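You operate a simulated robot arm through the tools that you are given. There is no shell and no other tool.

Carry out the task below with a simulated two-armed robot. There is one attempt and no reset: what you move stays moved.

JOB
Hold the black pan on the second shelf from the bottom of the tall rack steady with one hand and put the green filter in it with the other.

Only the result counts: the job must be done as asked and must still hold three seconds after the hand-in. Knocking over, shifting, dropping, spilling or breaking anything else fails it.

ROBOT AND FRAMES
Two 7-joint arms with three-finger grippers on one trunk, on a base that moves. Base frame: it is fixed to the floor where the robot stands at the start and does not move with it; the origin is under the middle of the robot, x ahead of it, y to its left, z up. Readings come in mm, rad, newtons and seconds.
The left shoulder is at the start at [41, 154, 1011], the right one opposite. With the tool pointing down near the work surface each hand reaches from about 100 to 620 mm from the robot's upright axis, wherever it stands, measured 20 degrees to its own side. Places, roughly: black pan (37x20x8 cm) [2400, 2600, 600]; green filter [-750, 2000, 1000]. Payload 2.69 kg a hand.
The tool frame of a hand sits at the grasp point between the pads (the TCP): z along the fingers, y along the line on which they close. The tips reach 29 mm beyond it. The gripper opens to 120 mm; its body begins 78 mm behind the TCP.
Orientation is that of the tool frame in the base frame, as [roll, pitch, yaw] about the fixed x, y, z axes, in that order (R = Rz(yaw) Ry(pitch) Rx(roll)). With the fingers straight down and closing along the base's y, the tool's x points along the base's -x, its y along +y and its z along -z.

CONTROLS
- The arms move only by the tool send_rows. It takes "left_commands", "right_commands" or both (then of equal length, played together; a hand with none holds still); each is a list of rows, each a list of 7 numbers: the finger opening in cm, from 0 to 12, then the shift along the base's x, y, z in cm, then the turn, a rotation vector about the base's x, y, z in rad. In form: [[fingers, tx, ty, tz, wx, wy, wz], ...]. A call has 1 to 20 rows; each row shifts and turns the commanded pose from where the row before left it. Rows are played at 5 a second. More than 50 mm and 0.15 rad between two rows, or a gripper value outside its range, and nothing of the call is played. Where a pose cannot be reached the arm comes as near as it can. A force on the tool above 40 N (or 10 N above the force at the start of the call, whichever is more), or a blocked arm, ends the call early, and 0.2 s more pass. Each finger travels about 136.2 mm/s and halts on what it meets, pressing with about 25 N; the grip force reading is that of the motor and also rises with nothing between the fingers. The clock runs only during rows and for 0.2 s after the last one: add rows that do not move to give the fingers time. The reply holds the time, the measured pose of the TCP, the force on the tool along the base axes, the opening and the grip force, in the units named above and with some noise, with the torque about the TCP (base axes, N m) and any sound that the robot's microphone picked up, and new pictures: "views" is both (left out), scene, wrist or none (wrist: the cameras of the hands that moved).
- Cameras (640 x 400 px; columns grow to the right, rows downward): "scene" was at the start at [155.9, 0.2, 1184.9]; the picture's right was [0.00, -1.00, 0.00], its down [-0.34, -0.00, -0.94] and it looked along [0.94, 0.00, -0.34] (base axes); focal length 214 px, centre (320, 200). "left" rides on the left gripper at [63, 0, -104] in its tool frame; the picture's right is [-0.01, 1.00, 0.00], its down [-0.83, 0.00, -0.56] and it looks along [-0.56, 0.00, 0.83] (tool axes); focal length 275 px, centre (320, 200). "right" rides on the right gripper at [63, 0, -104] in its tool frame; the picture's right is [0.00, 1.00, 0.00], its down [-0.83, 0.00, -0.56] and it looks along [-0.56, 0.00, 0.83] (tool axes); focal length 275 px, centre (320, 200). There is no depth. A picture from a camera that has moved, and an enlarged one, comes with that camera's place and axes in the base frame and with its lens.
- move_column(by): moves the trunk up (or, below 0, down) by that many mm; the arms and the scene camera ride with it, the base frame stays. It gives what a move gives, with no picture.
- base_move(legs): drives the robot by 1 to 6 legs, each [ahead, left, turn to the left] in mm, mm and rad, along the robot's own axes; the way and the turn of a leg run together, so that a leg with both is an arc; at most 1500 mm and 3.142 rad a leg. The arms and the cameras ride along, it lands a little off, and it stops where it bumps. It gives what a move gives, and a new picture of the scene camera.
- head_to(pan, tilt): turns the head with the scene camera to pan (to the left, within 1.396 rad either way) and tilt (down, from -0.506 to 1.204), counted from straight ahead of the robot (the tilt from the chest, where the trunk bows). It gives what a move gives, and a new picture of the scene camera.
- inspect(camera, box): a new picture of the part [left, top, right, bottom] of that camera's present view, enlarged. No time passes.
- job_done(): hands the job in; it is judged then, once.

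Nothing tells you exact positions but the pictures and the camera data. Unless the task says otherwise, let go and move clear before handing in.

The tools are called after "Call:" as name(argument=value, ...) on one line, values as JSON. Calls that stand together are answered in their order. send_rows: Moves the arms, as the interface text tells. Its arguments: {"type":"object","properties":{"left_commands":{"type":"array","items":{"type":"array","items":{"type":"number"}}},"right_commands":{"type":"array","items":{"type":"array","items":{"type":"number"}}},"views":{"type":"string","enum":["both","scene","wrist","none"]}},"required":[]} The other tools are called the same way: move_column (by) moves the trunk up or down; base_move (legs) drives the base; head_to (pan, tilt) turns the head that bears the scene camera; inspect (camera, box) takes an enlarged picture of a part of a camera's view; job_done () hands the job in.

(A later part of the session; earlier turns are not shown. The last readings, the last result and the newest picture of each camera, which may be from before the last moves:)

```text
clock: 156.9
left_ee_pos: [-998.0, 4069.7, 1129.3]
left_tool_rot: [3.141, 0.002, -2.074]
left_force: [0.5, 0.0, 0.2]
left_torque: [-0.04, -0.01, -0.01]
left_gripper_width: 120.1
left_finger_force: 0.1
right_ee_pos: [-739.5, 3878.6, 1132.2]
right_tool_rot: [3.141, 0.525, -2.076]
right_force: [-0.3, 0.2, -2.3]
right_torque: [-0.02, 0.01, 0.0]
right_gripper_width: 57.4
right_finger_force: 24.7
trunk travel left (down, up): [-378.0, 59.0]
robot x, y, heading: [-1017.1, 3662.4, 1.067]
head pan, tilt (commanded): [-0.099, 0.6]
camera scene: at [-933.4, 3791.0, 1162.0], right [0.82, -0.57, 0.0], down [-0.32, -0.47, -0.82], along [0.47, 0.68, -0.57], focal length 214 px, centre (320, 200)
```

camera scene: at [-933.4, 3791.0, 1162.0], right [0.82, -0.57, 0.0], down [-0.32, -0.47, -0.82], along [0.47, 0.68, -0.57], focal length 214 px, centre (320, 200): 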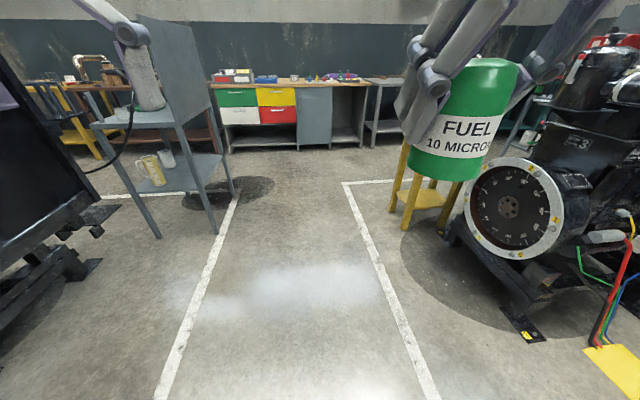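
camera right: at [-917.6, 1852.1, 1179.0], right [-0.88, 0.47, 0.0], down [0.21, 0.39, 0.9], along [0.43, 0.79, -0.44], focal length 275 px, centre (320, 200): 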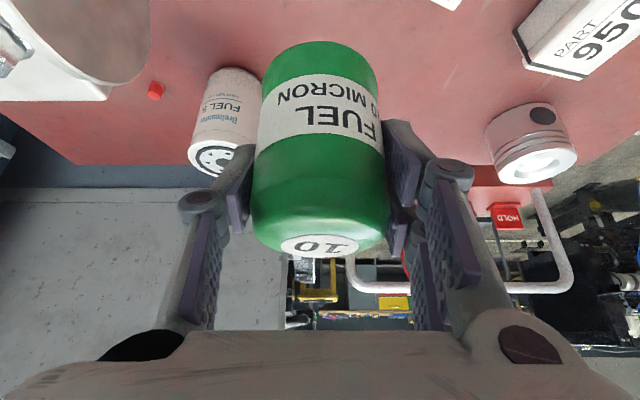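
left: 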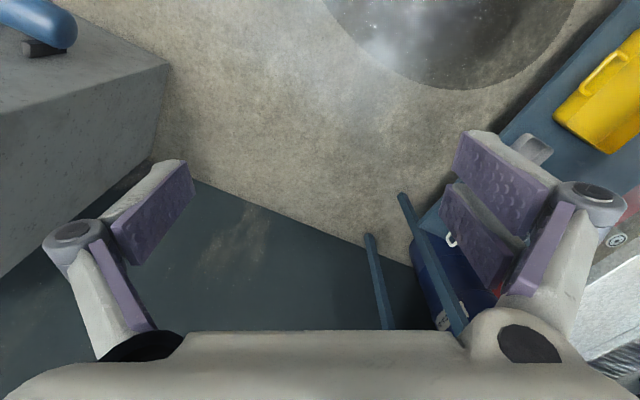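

Call:
base_move(legs=[[0, 0, -1.567], [640, -14, 0]])

Call:
head_to(pan=0.0, tilt=0.5)

```text
clock: 164.4
left_ee_pos: [-65.6, 3294.9, 1129.7]
left_tool_rot: [-3.14, 0.002, 2.61]
left_force: [0.2, 0.2, 0.2]
left_torque: [0.05, 0.0, 0.04]
left_gripper_width: 119.9
left_finger_force: 0.0
right_ee_pos: [-263.9, 3041.4, 1133.2]
right_tool_rot: [3.141, 0.525, 2.61]
right_force: [-0.2, -0.7, -1.9]
right_torque: [0.01, 0.04, 0.02]
right_gripper_width: 57.5
right_finger_force: 25.2
trunk travel left (down, up): [-378.0, 59.0]
robot x, y, heading: [-467.6, 3319.5, -0.537]
head pan, tilt (commanded): [-0.099, 0.6]
camera scene: at [-344.7, 3238.8, 1162.0], right [-0.59, -0.81, 0.0], down [-0.46, 0.33, -0.82], along [0.67, -0.49, -0.57], focal length 214 px, centre (320, 200)
```

scene: 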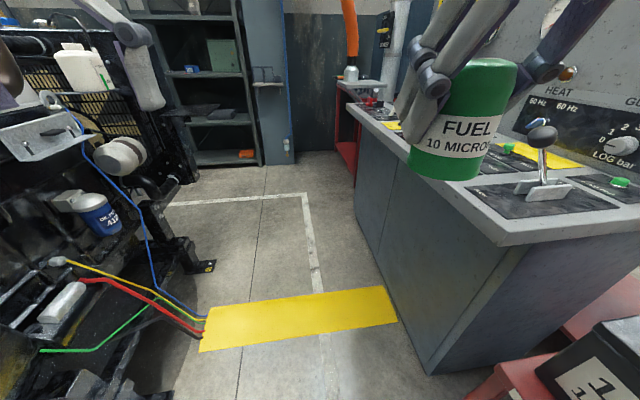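

```text
clock: 165.0
left_ee_pos: [-65.2, 3294.2, 1130.2]
left_tool_rot: [-3.141, 0.001, 2.609]
left_force: [0.0, 0.0, 0.1]
left_torque: [0.05, 0.02, -0.02]
left_gripper_width: 120.2
left_finger_force: 0.0
right_ee_pos: [-264.2, 3041.1, 1133.4]
right_tool_rot: [-3.14, 0.527, 2.611]
right_force: [-0.3, 0.0, -2.2]
right_torque: [-0.02, 0.01, -0.01]
right_gripper_width: 57.2
right_finger_force: 25.0
trunk travel left (down, up): [-378.0, 59.0]
robot x, y, heading: [-466.3, 3323.4, -0.531]
head pan, tilt (commanded): [0.0, 0.499]
camera scene: at [-337.9, 3245.0, 1171.1], right [-0.51, -0.86, 0.0], down [-0.41, 0.24, -0.88], along [0.76, -0.45, -0.48], focal length 214 px, centre (320, 200)
```

scene: 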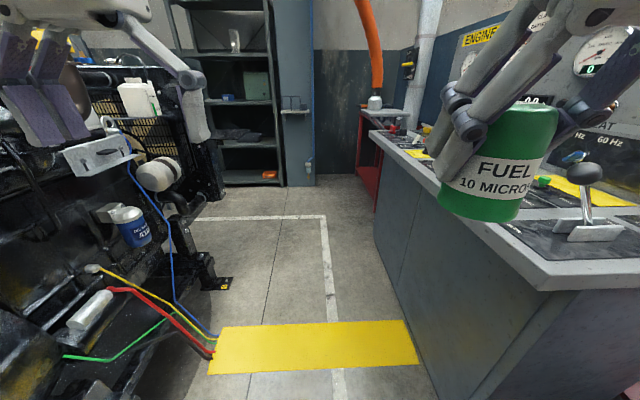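

Call:
head_to(pan=-1.2, tilt=0.45)

```text
clock: 166.4
left_ee_pos: [-65.2, 3294.4, 1130.2]
left_tool_rot: [3.141, 0.002, 2.61]
left_force: [0.7, 0.9, 0.1]
left_torque: [-0.05, 0.02, 0.02]
left_gripper_width: 120.0
left_finger_force: 0.0
right_ee_pos: [-263.8, 3041.9, 1133.0]
right_tool_rot: [3.139, 0.525, 2.606]
right_force: [-0.5, 0.2, -1.9]
right_torque: [0.0, 0.04, 0.0]
right_gripper_width: 57.6
right_finger_force: 24.8
trunk travel left (down, up): [-378.0, 59.0]
robot x, y, heading: [-469.9, 3320.8, -0.534]
head pan, tilt (commanded): [-1.201, 0.45]
camera scene: at [-347.4, 3231.3, 1172.2], right [-0.66, -0.75, 0.0], down [-0.35, 0.31, -0.88], along [0.67, -0.58, -0.47], focal length 214 px, centre (320, 200)
```

scene: 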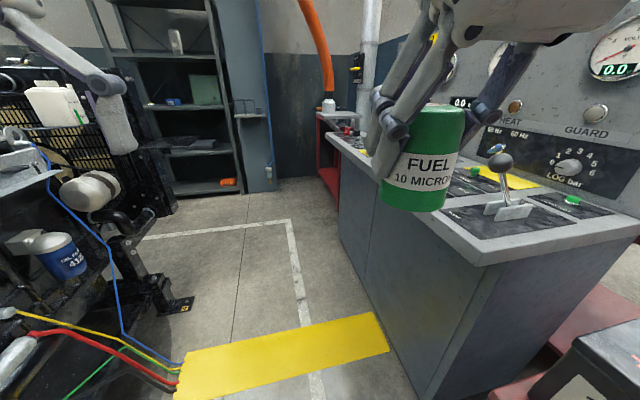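

Call:
head_to(pan=0.0, tilt=0.45)

```text
clock: 167.8
left_ee_pos: [-65.3, 3295.1, 1130.2]
left_tool_rot: [3.141, 0.003, 2.609]
left_force: [0.1, 0.8, -1.0]
left_torque: [-0.04, 0.02, 0.0]
left_gripper_width: 120.1
left_finger_force: 0.0
right_ee_pos: [-263.9, 3042.6, 1132.2]
right_tool_rot: [-3.141, 0.525, 2.61]
right_force: [0.5, -1.0, -1.9]
right_torque: [-0.01, 0.0, -0.01]
right_gripper_width: 57.2
right_finger_force: 25.2
trunk travel left (down, up): [-378.0, 59.0]
robot x, y, heading: [-467.4, 3322.8, -0.533]
head pan, tilt (commanded): [0.0, 0.45]
camera scene: at [-337.1, 3244.5, 1175.6], right [-0.51, -0.86, 0.0], down [-0.38, 0.22, -0.9], along [0.78, -0.46, -0.44], focal length 214 px, centre (320, 200)
```

scene: 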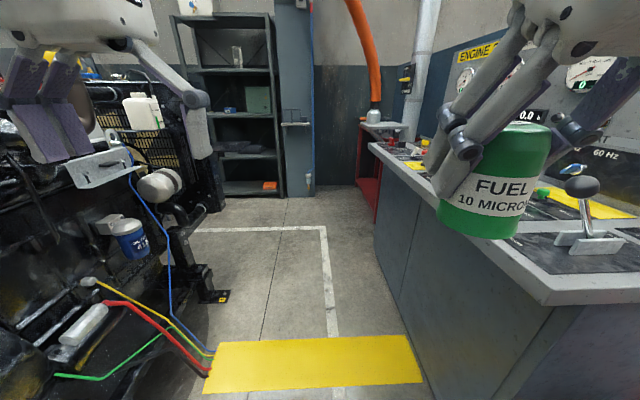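

Call:
send_rows(right_commands=[[4.0, 4.0, -2.4, -0.5, 0, 0, 0], [4.0, 4.0, -2.4, -0.5, 0, 0, 0], [4.0, 2.0, -1.2, 0, 0, 0, 0], [4.0, 0, 0, 0, 0, 0, 0]], views="none")

Call:
head_to(pan=-1.2, tilt=0.3)

```text
clock: 168.8
left_ee_pos: [-65.2, 3293.9, 1130.2]
left_tool_rot: [3.141, 0.001, 2.61]
left_force: [0.2, -0.8, -0.3]
left_torque: [0.01, 0.0, -0.03]
left_gripper_width: 119.9
left_finger_force: 0.0
right_ee_pos: [-162.5, 2982.4, 1122.5]
right_tool_rot: [3.141, 0.527, 2.608]
right_force: [-0.5, 0.3, -1.8]
right_torque: [-0.03, 0.01, 0.0]
right_gripper_width: 57.3
right_finger_force: 25.3
trunk travel left (down, up): [-378.0, 59.0]
robot x, y, heading: [-473.9, 3322.1, -0.534]
head pan, tilt (commanded): [0.0, 0.45]
```

```text
clock: 170.2
left_ee_pos: [-65.6, 3294.9, 1130.6]
left_tool_rot: [-3.141, 0.001, 2.609]
left_force: [1.0, 0.1, -0.4]
left_torque: [0.02, -0.01, -0.02]
left_gripper_width: 120.0
left_finger_force: 0.0
right_ee_pos: [-163.4, 2982.9, 1123.4]
right_tool_rot: [3.14, 0.525, 2.609]
right_force: [0.3, 0.4, -1.6]
right_torque: [0.01, 0.03, 0.01]
right_gripper_width: 57.3
right_finger_force: 24.4
trunk travel left (down, up): [-378.0, 59.0]
robot x, y, heading: [-470.6, 3324.4, -0.536]
head pan, tilt (commanded): [-1.201, 0.3]
camera scene: at [-431.2, 3199.0, 1189.5], right [-0.99, 0.16, 0.0], down [0.05, 0.29, -0.96], along [-0.15, -0.94, -0.3], focal length 214 px, centre (320, 200)
```

scene: 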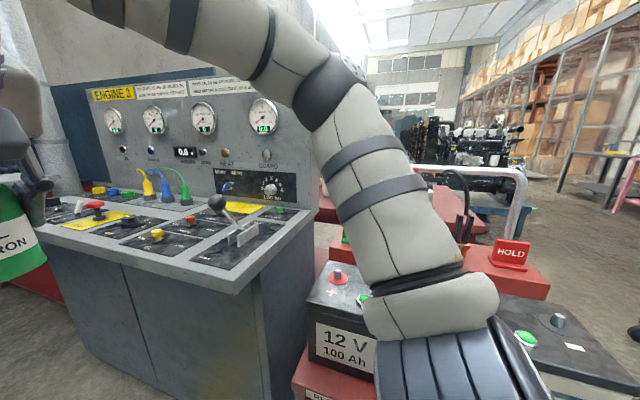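

Call:
head_to(pan=0.2, tilt=0.4)

Call:
base_move(legs=[[0, 0, 0.035], [644, 5, 0]])

```text
clock: 171.8
left_ee_pos: [-65.7, 3296.5, 1130.2]
left_tool_rot: [3.141, 0.0, 2.608]
left_force: [-0.2, -0.8, 0.4]
left_torque: [-0.01, 0.03, -0.02]
left_gripper_width: 120.1
left_finger_force: 0.1
right_ee_pos: [-162.0, 2983.1, 1122.9]
right_tool_rot: [-3.141, 0.524, 2.609]
right_force: [0.2, 0.1, -3.1]
right_torque: [-0.02, 0.01, -0.03]
right_gripper_width: 57.3
right_finger_force: 24.6
trunk travel left (down, up): [-378.0, 59.0]
robot x, y, heading: [-466.6, 3322.1, -0.529]
head pan, tilt (commanded): [0.201, 0.4]
camera scene: at [-328.7, 3260.9, 1180.3], right [-0.33, -0.95, 0.0], down [-0.37, 0.13, -0.92], along [0.87, -0.3, -0.39], focal length 214 px, centre (320, 200)
```

scene: 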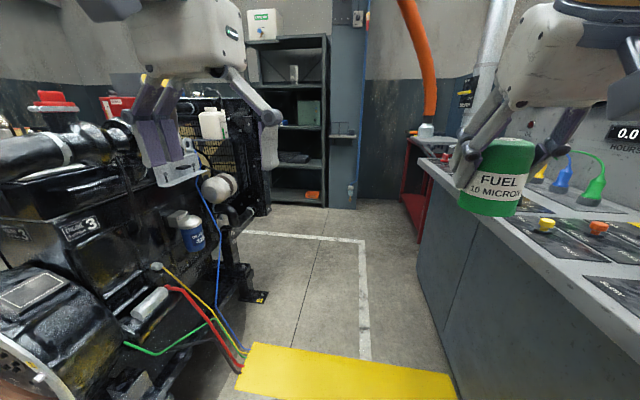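

```text
clock: 175.7
left_ee_pos: [497.0, 2998.1, 1129.8]
left_tool_rot: [3.141, 0.001, 2.626]
left_force: [0.6, -0.3, -0.6]
left_torque: [0.01, 0.0, 0.05]
left_gripper_width: 119.9
left_finger_force: 0.0
right_ee_pos: [405.2, 2682.9, 1123.2]
right_tool_rot: [3.141, 0.525, 2.629]
right_force: [-0.3, -0.3, -1.8]
right_torque: [0.02, 0.05, -0.02]
right_gripper_width: 57.2
right_finger_force: 25.0
trunk travel left (down, up): [-378.0, 59.0]
robot x, y, heading: [91.4, 3016.5, -0.515]
head pan, tilt (commanded): [0.201, 0.4]
camera scene: at [235.6, 2958.0, 1180.2], right [-0.31, -0.95, 0.0], down [-0.37, 0.12, -0.92], along [0.88, -0.28, -0.39], focal length 214 px, centre (320, 200)
```

scene: 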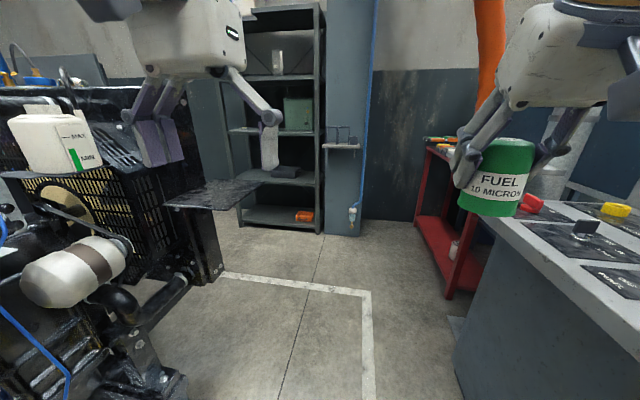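

Call:
base_move(legs=[[0, 0, 0.015], [700, 5, 0]])

```text
clock: 179.9
left_ee_pos: [1116.1, 2673.8, 1130.5]
left_tool_rot: [-3.141, 0.0, 2.644]
left_force: [-0.7, 0.6, 0.8]
left_torque: [0.02, 0.02, 0.0]
left_gripper_width: 120.2
left_finger_force: 0.1
right_ee_pos: [1030.2, 2358.9, 1123.7]
right_tool_rot: [-3.141, 0.525, 2.643]
right_force: [0.6, -0.4, -2.1]
right_torque: [0.04, 0.02, -0.02]
right_gripper_width: 57.3
right_finger_force: 24.9
trunk travel left (down, up): [-378.0, 59.0]
robot x, y, heading: [708.9, 2687.2, -0.496]
head pan, tilt (commanded): [0.201, 0.4]
camera scene: at [853.7, 2630.7, 1180.2], right [-0.29, -0.96, 0.0], down [-0.37, 0.11, -0.92], along [0.88, -0.27, -0.39], focal length 214 px, centre (320, 200)
```

scene: 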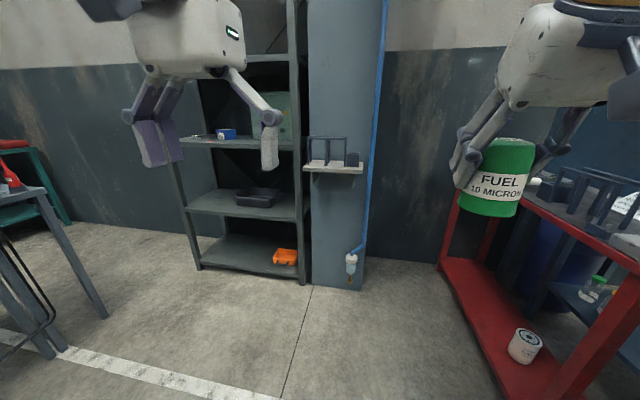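

Call:
base_move(legs=[[450, 0, 0]])

Call:
head_to(pan=0.55, tilt=0.5)

Call:
inspect(camera="scene", box=[200, 100, 440, 250])

```text
clock: 182.6
left_ee_pos: [1512.7, 2464.7, 1129.3]
left_tool_rot: [-3.141, 0.001, 2.654]
left_force: [-0.4, 0.1, -0.4]
left_torque: [0.0, 0.02, -0.02]
left_gripper_width: 120.0
left_finger_force: 0.1
right_ee_pos: [1429.5, 2148.9, 1122.4]
right_tool_rot: [3.14, 0.524, 2.655]
right_force: [-0.2, -0.7, -2.1]
right_torque: [-0.01, -0.01, 0.0]
right_gripper_width: 57.3
right_finger_force: 24.6
trunk travel left (down, up): [-378.0, 59.0]
robot x, y, heading: [1106.1, 2478.2, -0.486]
head pan, tilt (commanded): [0.201, 0.4]
camera scene: at [1251.1, 2419.3, 1180.2], right [-0.28, -0.96, 0.0], down [-0.37, 0.11, -0.92], along [0.88, -0.26, -0.39], focal length 214 px, centre (320, 200)
```

scene: 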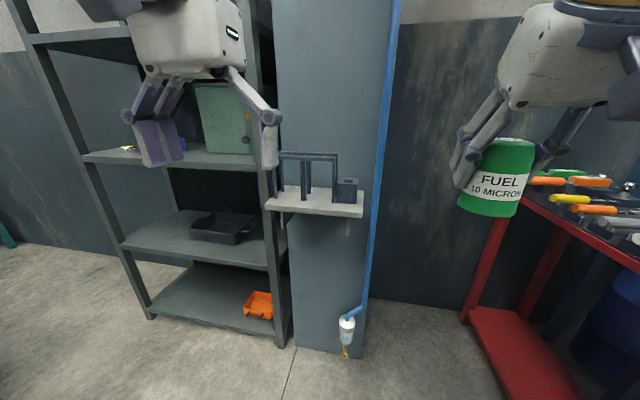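

```text
clock: 183.4
left_ee_pos: [1511.4, 2465.4, 1130.6]
left_tool_rot: [3.141, 0.001, 2.654]
left_force: [-0.2, -0.3, -0.2]
left_torque: [-0.01, -0.03, 0.02]
left_gripper_width: 120.0
left_finger_force: 0.1
right_ee_pos: [1428.7, 2148.5, 1123.5]
right_tool_rot: [3.142, 0.525, 2.654]
right_force: [0.1, -0.3, -2.2]
right_torque: [0.03, 0.03, 0.04]
right_gripper_width: 57.3
right_finger_force: 25.2
trunk travel left (down, up): [-378.0, 59.0]
robot x, y, heading: [1106.7, 2477.6, -0.489]
head pan, tilt (commanded): [0.55, 0.499]
camera scene: at [1252.7, 2451.3, 1171.1], right [0.06, -1.0, 0.0], down [-0.48, -0.03, -0.88], along [0.88, 0.05, -0.48], focal length 214 px, centre (320, 200)
```

scene: 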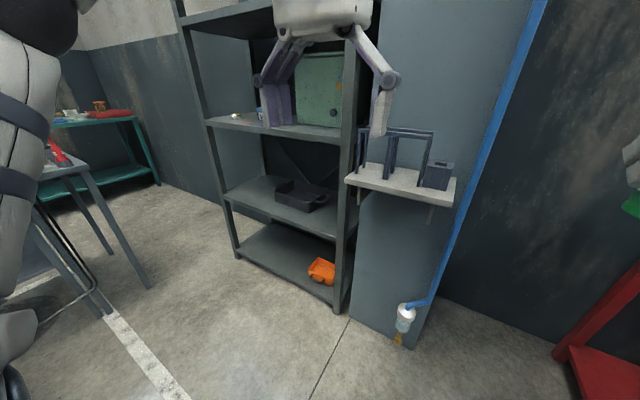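

```text
2.67 times, centred on (320, 175) of scene
camera zoom: at [1252.7, 2451.3, 1171.1], right [0.06, -1.0, 0.0], down [-0.48, -0.03, -0.88], along [0.88, 0.05, -0.48], focal length 572 px, centre (320, 267)
```

zoom: 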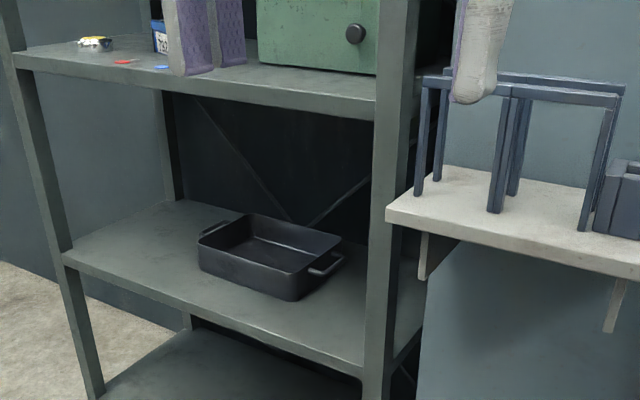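

The pan is about 275×180 mm (plus end handles) centred near (2370, 2635) on a shelf at z≈555, with the shelf above at z≈975. I'll strafe to a standoff in front of it.

Call:
base_move(legs=[[0, 0, -0.011], [150, 764, 0]])

Call:
head_to(pan=0.0, tilt=0.55)

Call:
inspect(camera="scene", box=[200, 120, 440, 270])

```text
clock: 190.0
left_ee_pos: [2009.8, 3049.6, 1130.5]
left_tool_rot: [3.141, 0.002, 2.636]
left_force: [0.7, 0.4, 0.9]
left_torque: [-0.02, 0.0, -0.01]
left_gripper_width: 120.0
left_finger_force: 0.2
right_ee_pos: [1921.9, 2735.1, 1123.6]
right_tool_rot: [-3.14, 0.526, 2.636]
right_force: [-0.2, -0.4, -1.9]
right_torque: [-0.05, -0.02, -0.01]
right_gripper_width: 57.4
right_finger_force: 24.8
trunk travel left (down, up): [-378.0, 59.0]
robot x, y, heading: [1605.3, 3063.0, -0.504]
head pan, tilt (commanded): [0.55, 0.499]
camera scene: at [1751.2, 3040.6, 1171.1], right [0.04, -1.0, 0.0], down [-0.48, -0.02, -0.88], along [0.88, 0.04, -0.48], focal length 214 px, centre (320, 200)
```

scene: 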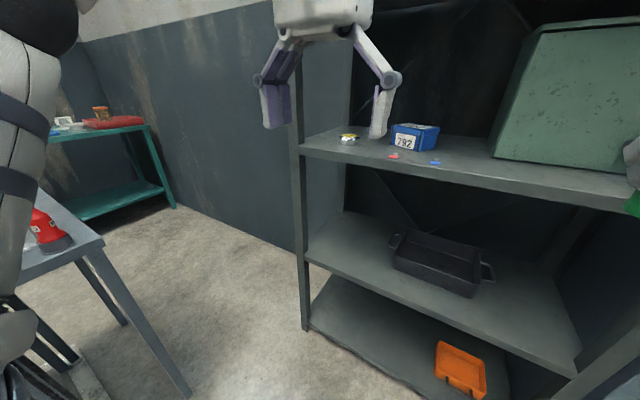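

```text
clock: 191.0
left_ee_pos: [2009.5, 3048.9, 1130.8]
left_tool_rot: [3.142, 0.003, 2.636]
left_force: [-0.7, 0.5, 1.0]
left_torque: [0.03, 0.03, -0.04]
left_gripper_width: 119.9
left_finger_force: 0.0
right_ee_pos: [1922.1, 2735.3, 1123.7]
right_tool_rot: [-3.141, 0.526, 2.635]
right_force: [-0.2, 0.2, -2.5]
right_torque: [0.01, 0.02, 0.0]
right_gripper_width: 57.5
right_finger_force: 25.0
trunk travel left (down, up): [-378.0, 59.0]
robot x, y, heading: [1603.2, 3063.2, -0.509]
head pan, tilt (commanded): [0.0, 0.55]
camera scene: at [1738.9, 2993.1, 1166.5], right [-0.48, -0.88, 0.0], down [-0.46, 0.25, -0.85], along [0.75, -0.41, -0.52], focal length 214 px, centre (320, 200)
```

scene: 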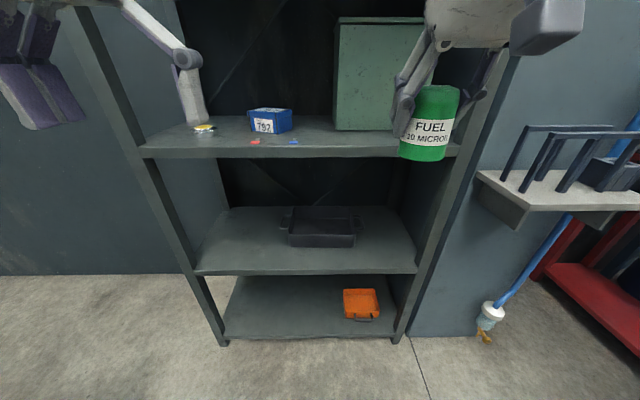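

```text
2.67 times, centred on (320, 195) of scene
camera zoom: at [1738.9, 2993.1, 1166.5], right [-0.48, -0.88, 0.0], down [-0.46, 0.25, -0.85], along [0.75, -0.41, -0.52], focal length 572 px, centre (320, 213)
```

zoom: 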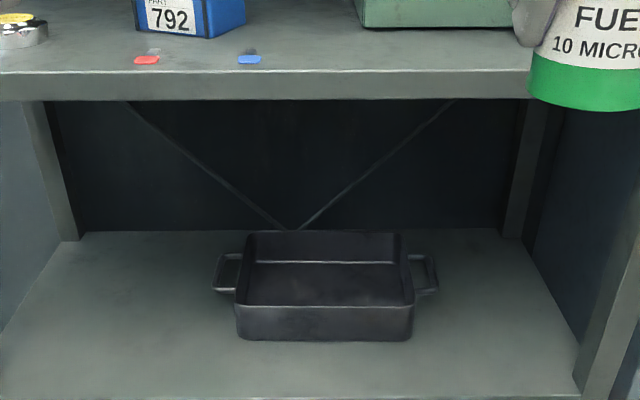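

Call:
inspect(camera="scene", box=[270, 195, 370, 257])

```text
6.40 times, centred on (320, 226) of scene
camera zoom: at [1738.9, 2993.1, 1166.5], right [-0.48, -0.88, 0.0], down [-0.46, 0.25, -0.85], along [0.75, -0.41, -0.52], focal length 1373 px, centre (320, 34)
```

zoom: 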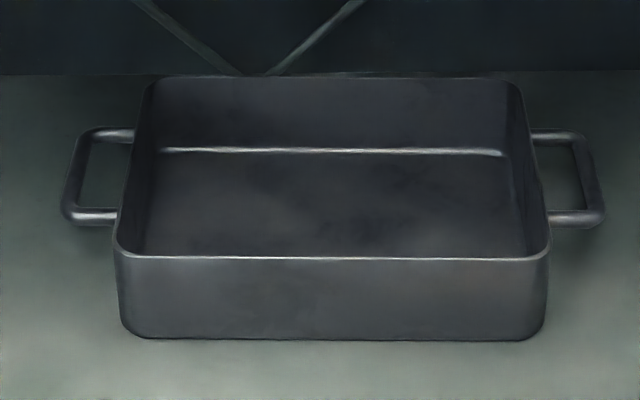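

I have a clean view of the pan: rim at z≈610, shelf z≈541, centre about 898 mm ahead of the robot at its centreline. I'll lower the trunk here, clear of the rack, so the arms work between the shelves.

Call:
move_column(by=-290)

Call:
head_to(pan=0.0, tilt=0.35)

Call:
inspect(camera="scene", box=[240, 150, 400, 250])

```text
clock: 193.9
left_ee_pos: [2084.8, 3007.8, 712.3]
left_tool_rot: [3.14, -0.358, 2.635]
left_force: [-0.2, 0.5, 0.7]
left_torque: [0.01, 0.0, -0.01]
left_gripper_width: 120.1
left_finger_force: 0.0
right_ee_pos: [1928.8, 2732.9, 825.5]
right_tool_rot: [-3.141, 0.506, 2.635]
right_force: [0.5, 0.0, -2.6]
right_torque: [-0.01, -0.01, 0.01]
right_gripper_width: 57.4
right_finger_force: 25.2
trunk travel left (down, up): [-88.0, 349.0]
robot x, y, heading: [1607.5, 3064.8, -0.508]
head pan, tilt (commanded): [0.0, 0.55]
```

```text
clock: 194.6
left_ee_pos: [2084.9, 3009.4, 713.0]
left_tool_rot: [-3.141, -0.36, 2.635]
left_force: [-0.9, 0.2, 0.2]
left_torque: [-0.02, 0.05, 0.03]
left_gripper_width: 120.0
left_finger_force: 0.2
right_ee_pos: [1926.3, 2731.1, 824.4]
right_tool_rot: [-3.141, 0.506, 2.635]
right_force: [0.0, 1.1, -2.7]
right_torque: [0.01, 0.0, -0.02]
right_gripper_width: 57.1
right_finger_force: 25.2
trunk travel left (down, up): [-88.0, 349.0]
robot x, y, heading: [1605.5, 3071.1, -0.501]
head pan, tilt (commanded): [0.0, 0.351]
camera scene: at [1827.7, 2943.8, 869.8], right [-0.48, -0.87, 0.0], down [-0.3, 0.17, -0.94], along [0.82, -0.45, -0.34], focal length 214 px, centre (320, 200)
```

scene: 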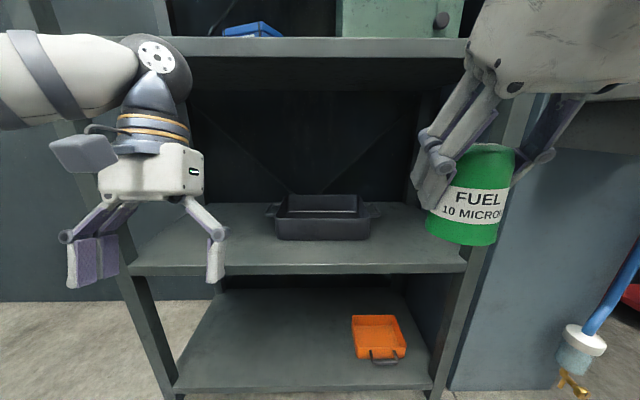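

```text
4.00 times, centred on (320, 200) of scene
camera zoom: at [1827.7, 2943.8, 869.8], right [-0.48, -0.87, 0.0], down [-0.3, 0.17, -0.94], along [0.82, -0.45, -0.34], focal length 858 px, centre (320, 200)
```

zoom: 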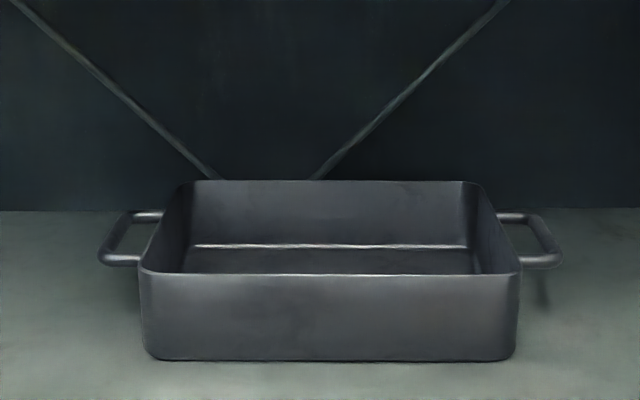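

The trunk bows forward when lowered, which tilted the left hand backward; the pan remains at about (2391, 2624), rim z≈613. I'll re-orient the left hand to a 30° forward-down tilt before going closer.

Call:
send_rows(left_commands=[[12, -0.4, 0.2, 1.2, -0.0609, -0.1104, 0], [12, -0.4, 0.2, 1.2, -0.0609, -0.1104, 0], [12, -0.4, 0.2, 1.2, -0.0609, -0.1104, 0], [12, -0.4, 0.2, 1.2, -0.0609, -0.1104, 0], [12, -0.4, 0.2, 1.2, -0.0609, -0.1104, 0], [12, -0.4, 0.2, 1.2, -0.0609, -0.1104, 0], [12, -0.4, 0.2, 1.2, -0.0609, -0.1104, 0], [12, 0, 0, 0, 0, 0, 0]], right_commands=[[4, 0, 0, 0, 0, 0, 0], [4, 0, 0, 0, 0, 0, 0], [4, 0, 0, 0, 0, 0, 0], [4, 0, 0, 0, 0, 0, 0], [4, 0, 0, 0, 0, 0, 0], [4, 0, 0, 0, 0, 0, 0], [4, 0, 0, 0, 0, 0, 0], [4, 0, 0, 0, 0, 0, 0]], views="both")

```text
clock: 196.4
left_ee_pos: [2058.5, 3023.5, 797.7]
left_tool_rot: [3.139, 0.526, 2.636]
left_force: [-0.4, 0.2, 0.9]
left_torque: [0.0, -0.02, -0.02]
left_gripper_width: 120.0
left_finger_force: 0.1
right_ee_pos: [1928.5, 2731.9, 825.4]
right_tool_rot: [-3.141, 0.507, 2.635]
right_force: [0.3, -0.3, -1.9]
right_torque: [0.02, 0.05, 0.05]
right_gripper_width: 57.4
right_finger_force: 25.1
trunk travel left (down, up): [-88.0, 349.0]
robot x, y, heading: [1605.8, 3064.8, -0.506]
head pan, tilt (commanded): [0.0, 0.351]
camera scene: at [1827.7, 2943.8, 869.8], right [-0.48, -0.87, 0.0], down [-0.3, 0.17, -0.94], along [0.82, -0.46, -0.34], focal length 214 px, centre (320, 200)
camera right: at [1835.6, 2783.7, 886.2], right [0.48, 0.88, 0.0], down [0.4, -0.22, 0.89], along [0.78, -0.43, -0.46], focal length 275 px, centre (320, 200)
camera left: at [1965.6, 3073.4, 856.8], right [0.49, 0.87, 0.0], down [0.38, -0.22, 0.9], along [0.79, -0.44, -0.44], focal length 275 px, centre (320, 200)
```

scene: 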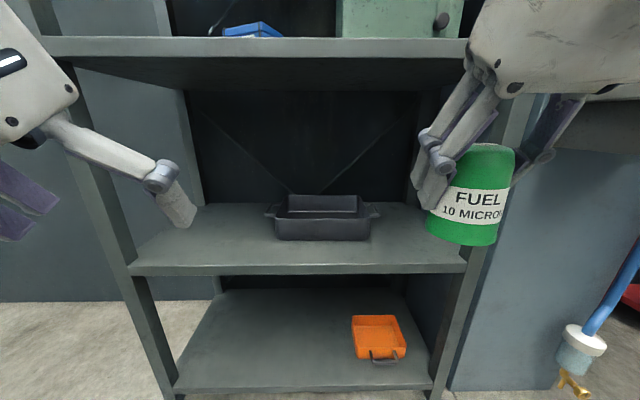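
right: 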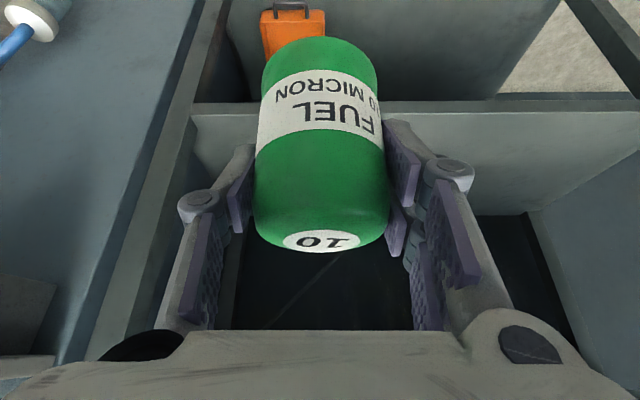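
left: 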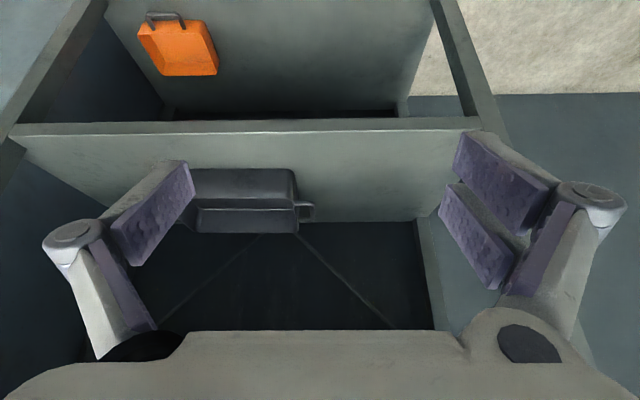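

Call:
head_to(pan=0.9, tilt=0.2)

Call:
head_to(pan=-0.9, tilt=0.2)

```text
clock: 197.6
left_ee_pos: [2057.4, 3022.8, 798.1]
left_tool_rot: [3.14, 0.526, 2.635]
left_force: [0.4, -1.2, 0.7]
left_torque: [0.01, 0.02, 0.01]
left_gripper_width: 120.0
left_finger_force: 0.3
right_ee_pos: [1927.6, 2731.1, 825.7]
right_tool_rot: [-3.14, 0.508, 2.636]
right_force: [0.0, 0.5, -2.3]
right_torque: [-0.04, 0.01, 0.01]
right_gripper_width: 57.4
right_finger_force: 24.8
trunk travel left (down, up): [-88.0, 349.0]
robot x, y, heading: [1604.3, 3065.1, -0.506]
head pan, tilt (commanded): [0.901, 0.201]
camera scene: at [1832.3, 3024.7, 883.8], right [0.38, -0.92, 0.0], down [-0.18, -0.08, -0.98], along [0.9, 0.38, -0.2], focal length 214 px, centre (320, 200)
```

scene: 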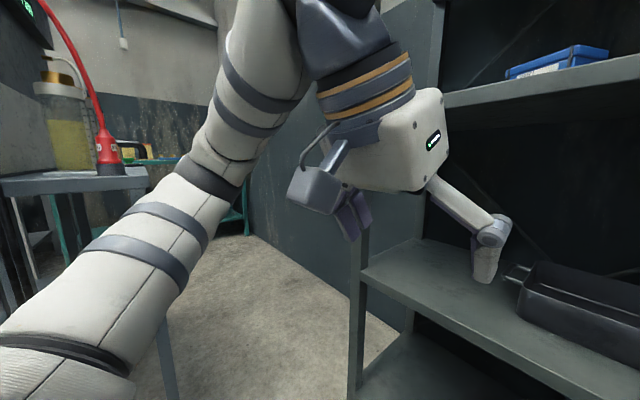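

```text
clock: 199.4
left_ee_pos: [2058.7, 3023.0, 797.6]
left_tool_rot: [3.138, 0.526, 2.637]
left_force: [0.3, 0.9, 1.1]
left_torque: [0.02, 0.02, -0.01]
left_gripper_width: 120.1
left_finger_force: 0.1
right_ee_pos: [1929.0, 2731.0, 824.6]
right_tool_rot: [-3.141, 0.507, 2.634]
right_force: [-0.1, 0.2, -2.0]
right_torque: [-0.02, 0.0, 0.02]
right_gripper_width: 57.5
right_finger_force: 25.2
trunk travel left (down, up): [-88.0, 349.0]
robot x, y, heading: [1605.4, 3066.2, -0.511]
head pan, tilt (commanded): [-0.901, 0.201]
camera scene: at [1761.6, 2897.0, 883.8], right [-0.99, -0.16, 0.0], down [-0.03, 0.2, -0.98], along [0.16, -0.97, -0.2], focal length 214 px, centre (320, 200)
```

scene: 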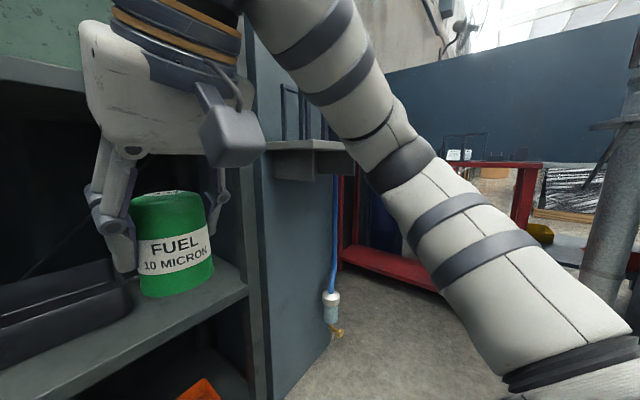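

Both elbows are outside at about ±363 mm. I'll move 120 mm closer and 70 mm left so the right elbow stays clear of the pillar shelf.

Call:
head_to(pan=0.0, tilt=0.4)

Call:
base_move(legs=[[120, 70, 0]])

Call:
inspect(camera="scene", box=[260, 150, 420, 250])

```text
clock: 200.6
left_ee_pos: [2058.5, 3023.2, 797.4]
left_tool_rot: [3.141, 0.526, 2.636]
left_force: [-0.3, -0.4, 0.1]
left_torque: [-0.04, -0.01, -0.01]
left_gripper_width: 120.0
left_finger_force: 0.1
right_ee_pos: [1927.6, 2730.9, 825.1]
right_tool_rot: [-3.141, 0.506, 2.634]
right_force: [0.2, -0.2, -2.5]
right_torque: [0.04, -0.03, -0.01]
right_gripper_width: 57.5
right_finger_force: 25.4
trunk travel left (down, up): [-88.0, 349.0]
robot x, y, heading: [1602.5, 3066.5, -0.503]
head pan, tilt (commanded): [0.0, 0.4]
camera scene: at [1827.3, 2944.0, 865.3], right [-0.49, -0.87, 0.0], down [-0.34, 0.19, -0.92], along [0.81, -0.45, -0.39], focal length 214 px, centre (320, 200)
```

scene: 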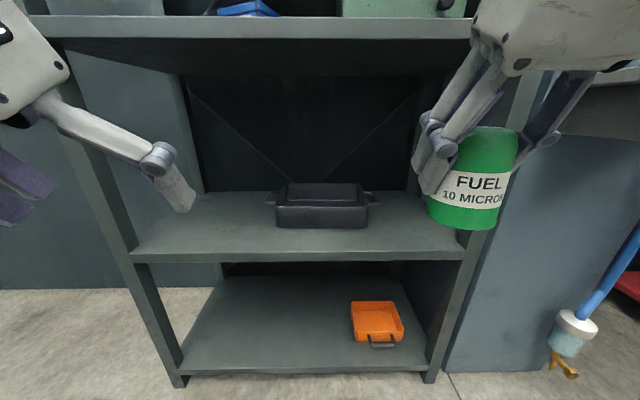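

```text
clock: 201.9
left_ee_pos: [2198.0, 3027.3, 797.5]
left_tool_rot: [3.14, 0.525, 2.637]
left_force: [-0.3, 0.3, -0.2]
left_torque: [0.02, 0.01, -0.02]
left_gripper_width: 120.1
left_finger_force: 0.0
right_ee_pos: [2068.1, 2735.4, 825.3]
right_tool_rot: [3.141, 0.506, 2.637]
right_force: [0.1, 0.0, -1.5]
right_torque: [0.01, -0.01, 0.0]
right_gripper_width: 57.1
right_finger_force: 24.8
trunk travel left (down, up): [-88.0, 349.0]
robot x, y, heading: [1745.0, 3071.8, -0.505]
head pan, tilt (commanded): [0.0, 0.4]
camera scene: at [1967.8, 2947.1, 865.2], right [-0.48, -0.88, 0.0], down [-0.34, 0.19, -0.92], along [0.81, -0.44, -0.39], focal length 214 px, centre (320, 200)
```

scene: 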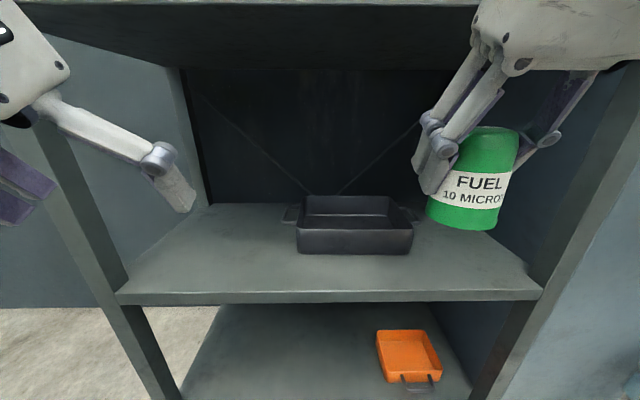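

```text
4.00 times, centred on (340, 200) of scene
camera zoom: at [1967.8, 2947.1, 865.2], right [-0.48, -0.88, 0.0], down [-0.34, 0.19, -0.92], along [0.81, -0.44, -0.39], focal length 858 px, centre (240, 200)
```

zoom: 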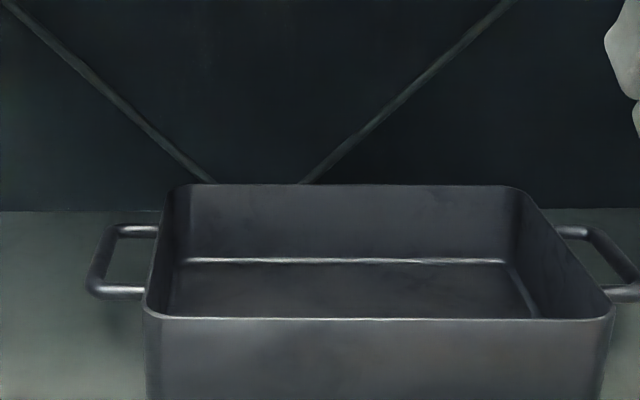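

The pan's centre is at (2388, 2623), its handle bar about 54 mm outside the left end wall. I'll bring the left hand to a pre-grasp pose straddling that wall and handle, tilted 40°.

Call:
send_rows(left_commands=[[12, 1.6, -1.75, -2.7, -0.0206, -0.0372, -0.006], [12, 1.6, -1.75, -2.7, -0.0206, -0.0372, -0.006], [12, 1.6, -1.75, -2.7, -0.0206, -0.0372, -0.006], [12, 1.6, -1.75, -2.7, -0.0206, -0.0372, -0.006], [12, 3.05, -3.33, 0, 0, 0, 0], [12, 3.05, -3.33, 0, 0, 0, 0], [12, 0, 0, 0, 0, 0, 0]], views="both")

```text
clock: 203.6
left_ee_pos: [2321.4, 2889.2, 685.7]
left_tool_rot: [3.138, 0.697, 2.613]
left_force: [-0.1, 0.5, -1.4]
left_torque: [-0.01, 0.0, 0.01]
left_gripper_width: 120.3
left_finger_force: 0.0
right_ee_pos: [2069.0, 2736.1, 824.4]
right_tool_rot: [-3.141, 0.505, 2.637]
right_force: [1.1, -0.2, -2.7]
right_torque: [0.02, -0.02, -0.01]
right_gripper_width: 57.5
right_finger_force: 25.4
trunk travel left (down, up): [-88.0, 349.0]
robot x, y, heading: [1743.7, 3071.7, -0.498]
head pan, tilt (commanded): [0.0, 0.4]
camera scene: at [1967.7, 2947.1, 865.3], right [-0.48, -0.88, 0.0], down [-0.34, 0.19, -0.92], along [0.81, -0.44, -0.39], focal length 214 px, centre (320, 200)
camera left: at [2223.0, 2945.9, 727.0], right [0.51, 0.86, 0.01], down [0.24, -0.15, 0.96], along [0.83, -0.48, -0.28], focal length 275 px, centre (320, 200)
```

scene: 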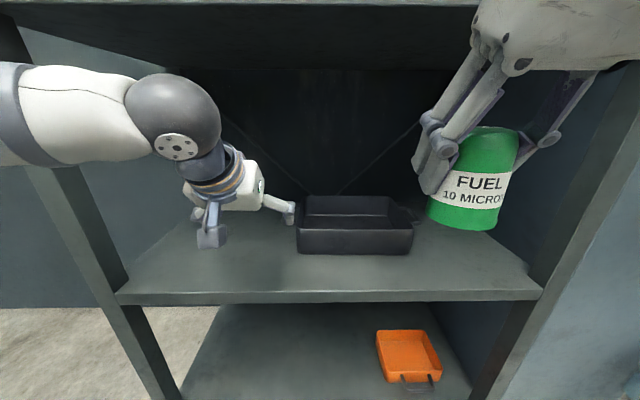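
left: 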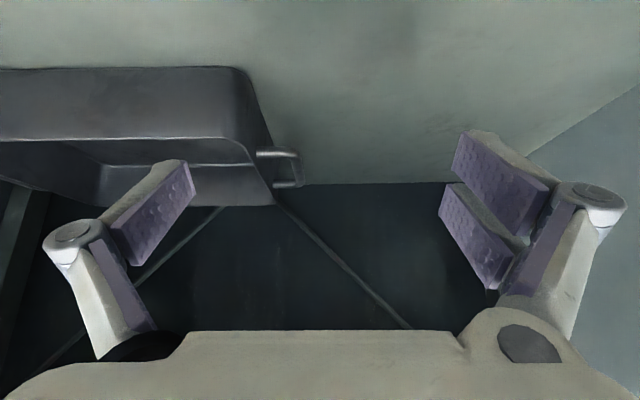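

Call:
send_rows(left_commands=[[12, 2.98, -3.48, 0.1, 0, 0, 0], [12, 2.98, -3.48, 0.1, 0, 0, 0], [12, 2.98, -3.48, 0.1, 0, 0, 0], [12, 0, 0, 0, 0, 0, 0]], views="both")

Call:
inspect(camera="scene", box=[200, 120, 440, 270])

```text
clock: 204.6
left_ee_pos: [2409.5, 2784.1, 688.1]
left_tool_rot: [3.138, 0.693, 2.612]
left_force: [-0.8, -0.3, 0.2]
left_torque: [0.0, -0.02, 0.05]
left_gripper_width: 120.0
left_finger_force: 0.0
right_ee_pos: [2069.0, 2734.6, 825.8]
right_tool_rot: [3.14, 0.506, 2.638]
right_force: [-0.3, -0.3, -2.1]
right_torque: [0.02, 0.01, -0.01]
right_gripper_width: 57.4
right_finger_force: 25.4
trunk travel left (down, up): [-88.0, 349.0]
robot x, y, heading: [1745.3, 3072.9, -0.499]
head pan, tilt (commanded): [0.0, 0.4]
camera scene: at [1967.7, 2947.1, 865.3], right [-0.48, -0.88, 0.0], down [-0.34, 0.19, -0.92], along [0.81, -0.44, -0.39], focal length 214 px, centre (320, 200)
camera left: at [2311.6, 2841.6, 729.1], right [0.51, 0.86, 0.01], down [0.24, -0.15, 0.96], along [0.83, -0.48, -0.28], focal length 275 px, centre (320, 200)
```

scene: 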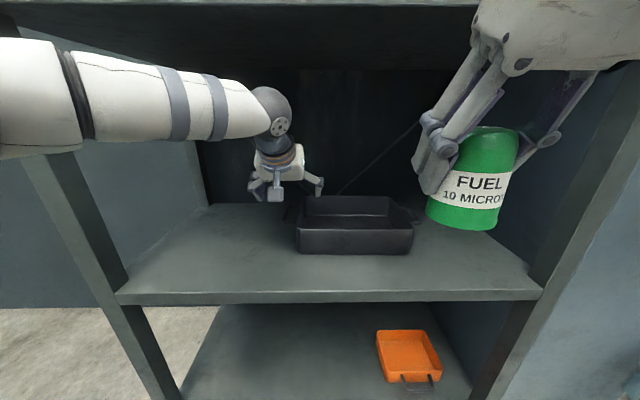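
left: 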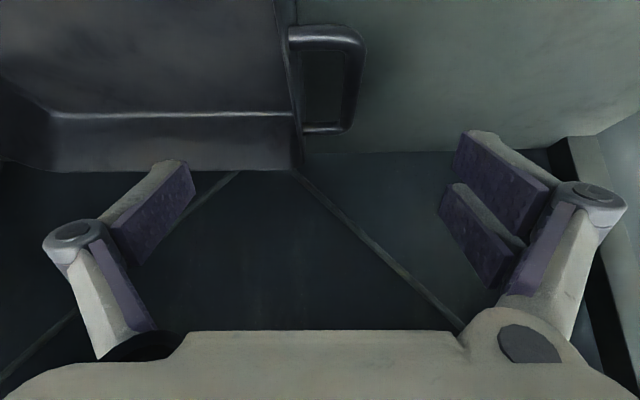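

```text
2.67 times, centred on (320, 195) of scene
camera zoom: at [1967.7, 2947.1, 865.3], right [-0.48, -0.88, 0.0], down [-0.34, 0.19, -0.92], along [0.81, -0.44, -0.39], focal length 572 px, centre (320, 213)
```

zoom: 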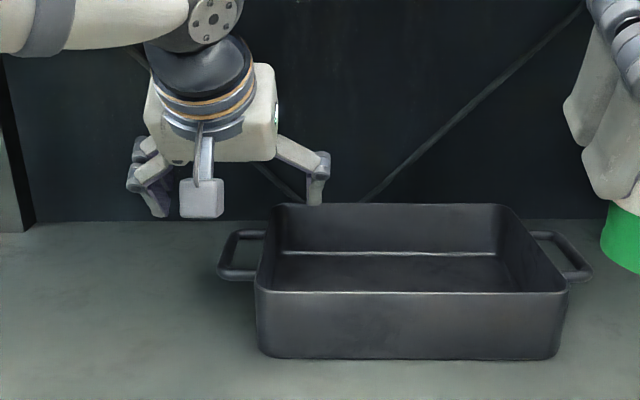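

The handle and end wall sit almost centred under the left gripper. I'll descend so the thumb goes inside the pan and the two fingers outside the handle bar.

Call:
send_rows(left_commands=[[12, 1.7, -0.8, -2.4, 0, 0, 0], [12, 1.7, -0.8, -2.4, 0, 0, 0], [12, 0.9, -0.45, -1.4, 0, 0, 0], [12, 0.8, -0.42, -1.2, 0, 0, 0], [12, 0, 0, 0, 0, 0, 0]], views="both")

Call:
inspect(camera="scene", box=[220, 150, 420, 275])

```text
clock: 205.8
left_ee_pos: [2458.6, 2761.9, 616.4]
left_tool_rot: [3.138, 0.694, 2.61]
left_force: [-0.5, 0.5, 0.1]
left_torque: [0.0, 0.04, -0.01]
left_gripper_width: 119.8
left_finger_force: 0.1
right_ee_pos: [2068.6, 2734.7, 824.3]
right_tool_rot: [3.142, 0.507, 2.638]
right_force: [0.1, -0.5, -1.6]
right_torque: [0.02, 0.02, 0.0]
right_gripper_width: 57.1
right_finger_force: 25.1
trunk travel left (down, up): [-88.0, 349.0]
robot x, y, heading: [1744.9, 3068.1, -0.505]
head pan, tilt (commanded): [0.0, 0.4]
camera scene: at [1967.7, 2947.1, 865.3], right [-0.48, -0.88, 0.0], down [-0.34, 0.19, -0.92], along [0.81, -0.44, -0.39], focal length 214 px, centre (320, 200)
camera left: at [2361.5, 2817.3, 657.1], right [0.51, 0.86, 0.01], down [0.24, -0.15, 0.96], along [0.83, -0.48, -0.28], focal length 275 px, centre (320, 200)
```

scene: 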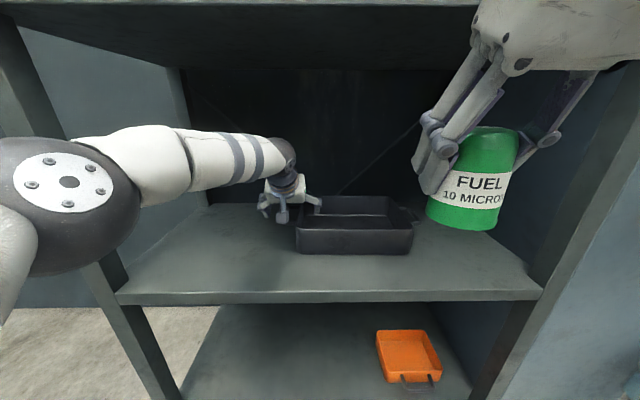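
left: 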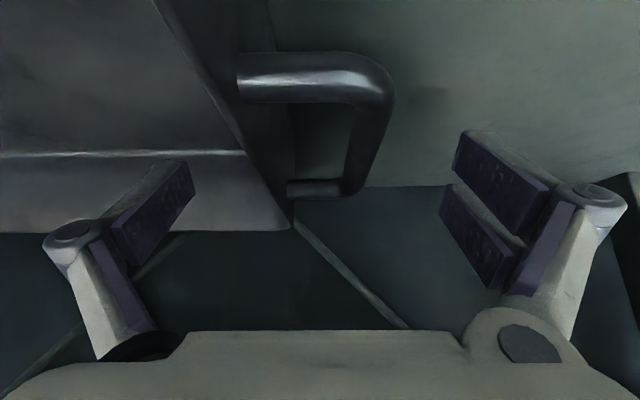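

```text
3.20 times, centred on (320, 212) of scene
camera zoom: at [1967.7, 2947.1, 865.3], right [-0.48, -0.88, 0.0], down [-0.34, 0.19, -0.92], along [0.81, -0.44, -0.39], focal length 686 px, centre (320, 160)
```

zoom: 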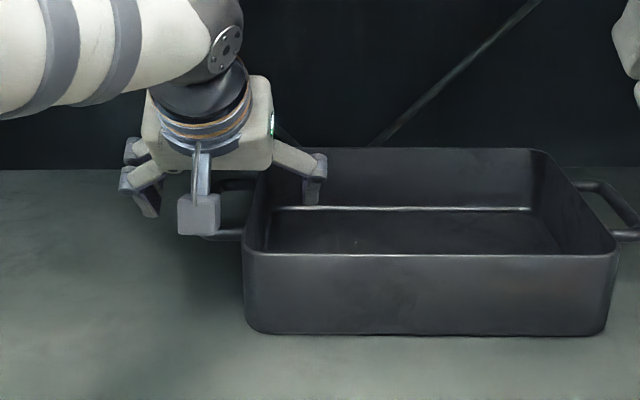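

Call:
send_rows(left_commands=[[12, 0.2, -0.1, -0.9, 0, 0, 0], [12, 0, 0, 0, 0, 0, 0], [9, 0, 0, 0, 0, 0, 0], [7, 0, 0, 0, 0, 0, 0], [7, 0, 0, 0, 0, 0, 0]], views="both")

Call:
inspect(camera="scene", box=[220, 150, 420, 275])

```text
clock: 206.9
left_ee_pos: [2462.5, 2758.5, 608.3]
left_tool_rot: [3.136, 0.695, 2.612]
left_force: [0.3, -0.2, -1.1]
left_torque: [0.01, -0.01, 0.04]
left_gripper_width: 69.8
left_finger_force: 0.1
right_ee_pos: [2069.1, 2733.8, 826.1]
right_tool_rot: [-3.141, 0.506, 2.635]
right_force: [-0.8, 0.6, -1.7]
right_torque: [-0.02, -0.01, -0.06]
right_gripper_width: 57.1
right_finger_force: 25.0
trunk travel left (down, up): [-88.0, 349.0]
robot x, y, heading: [1746.4, 3072.0, -0.506]
head pan, tilt (commanded): [0.0, 0.4]
camera scene: at [1967.7, 2947.1, 865.3], right [-0.48, -0.88, 0.0], down [-0.34, 0.19, -0.92], along [0.81, -0.44, -0.39], focal length 214 px, centre (320, 200)
camera left: at [2364.3, 2815.6, 648.8], right [0.51, 0.86, 0.01], down [0.24, -0.15, 0.96], along [0.83, -0.48, -0.28], focal length 275 px, centre (320, 200)
```

scene: 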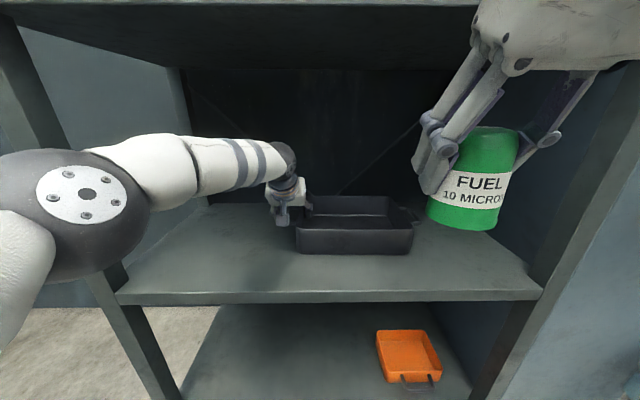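
left: 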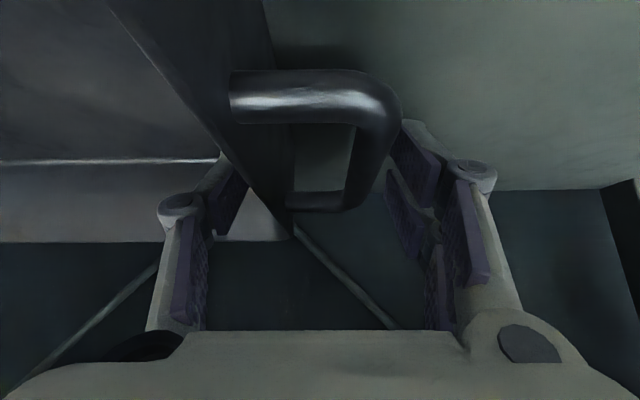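

```text
3.20 times, centred on (320, 212) of scene
camera zoom: at [1967.7, 2947.1, 865.3], right [-0.48, -0.88, 0.0], down [-0.34, 0.19, -0.92], along [0.81, -0.44, -0.39], focal length 686 px, centre (320, 160)
```

zoom: 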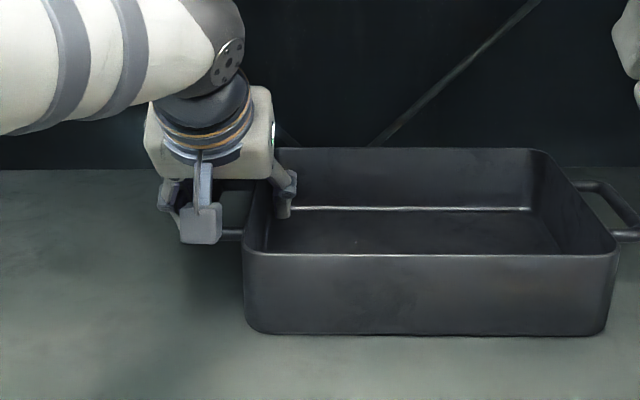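

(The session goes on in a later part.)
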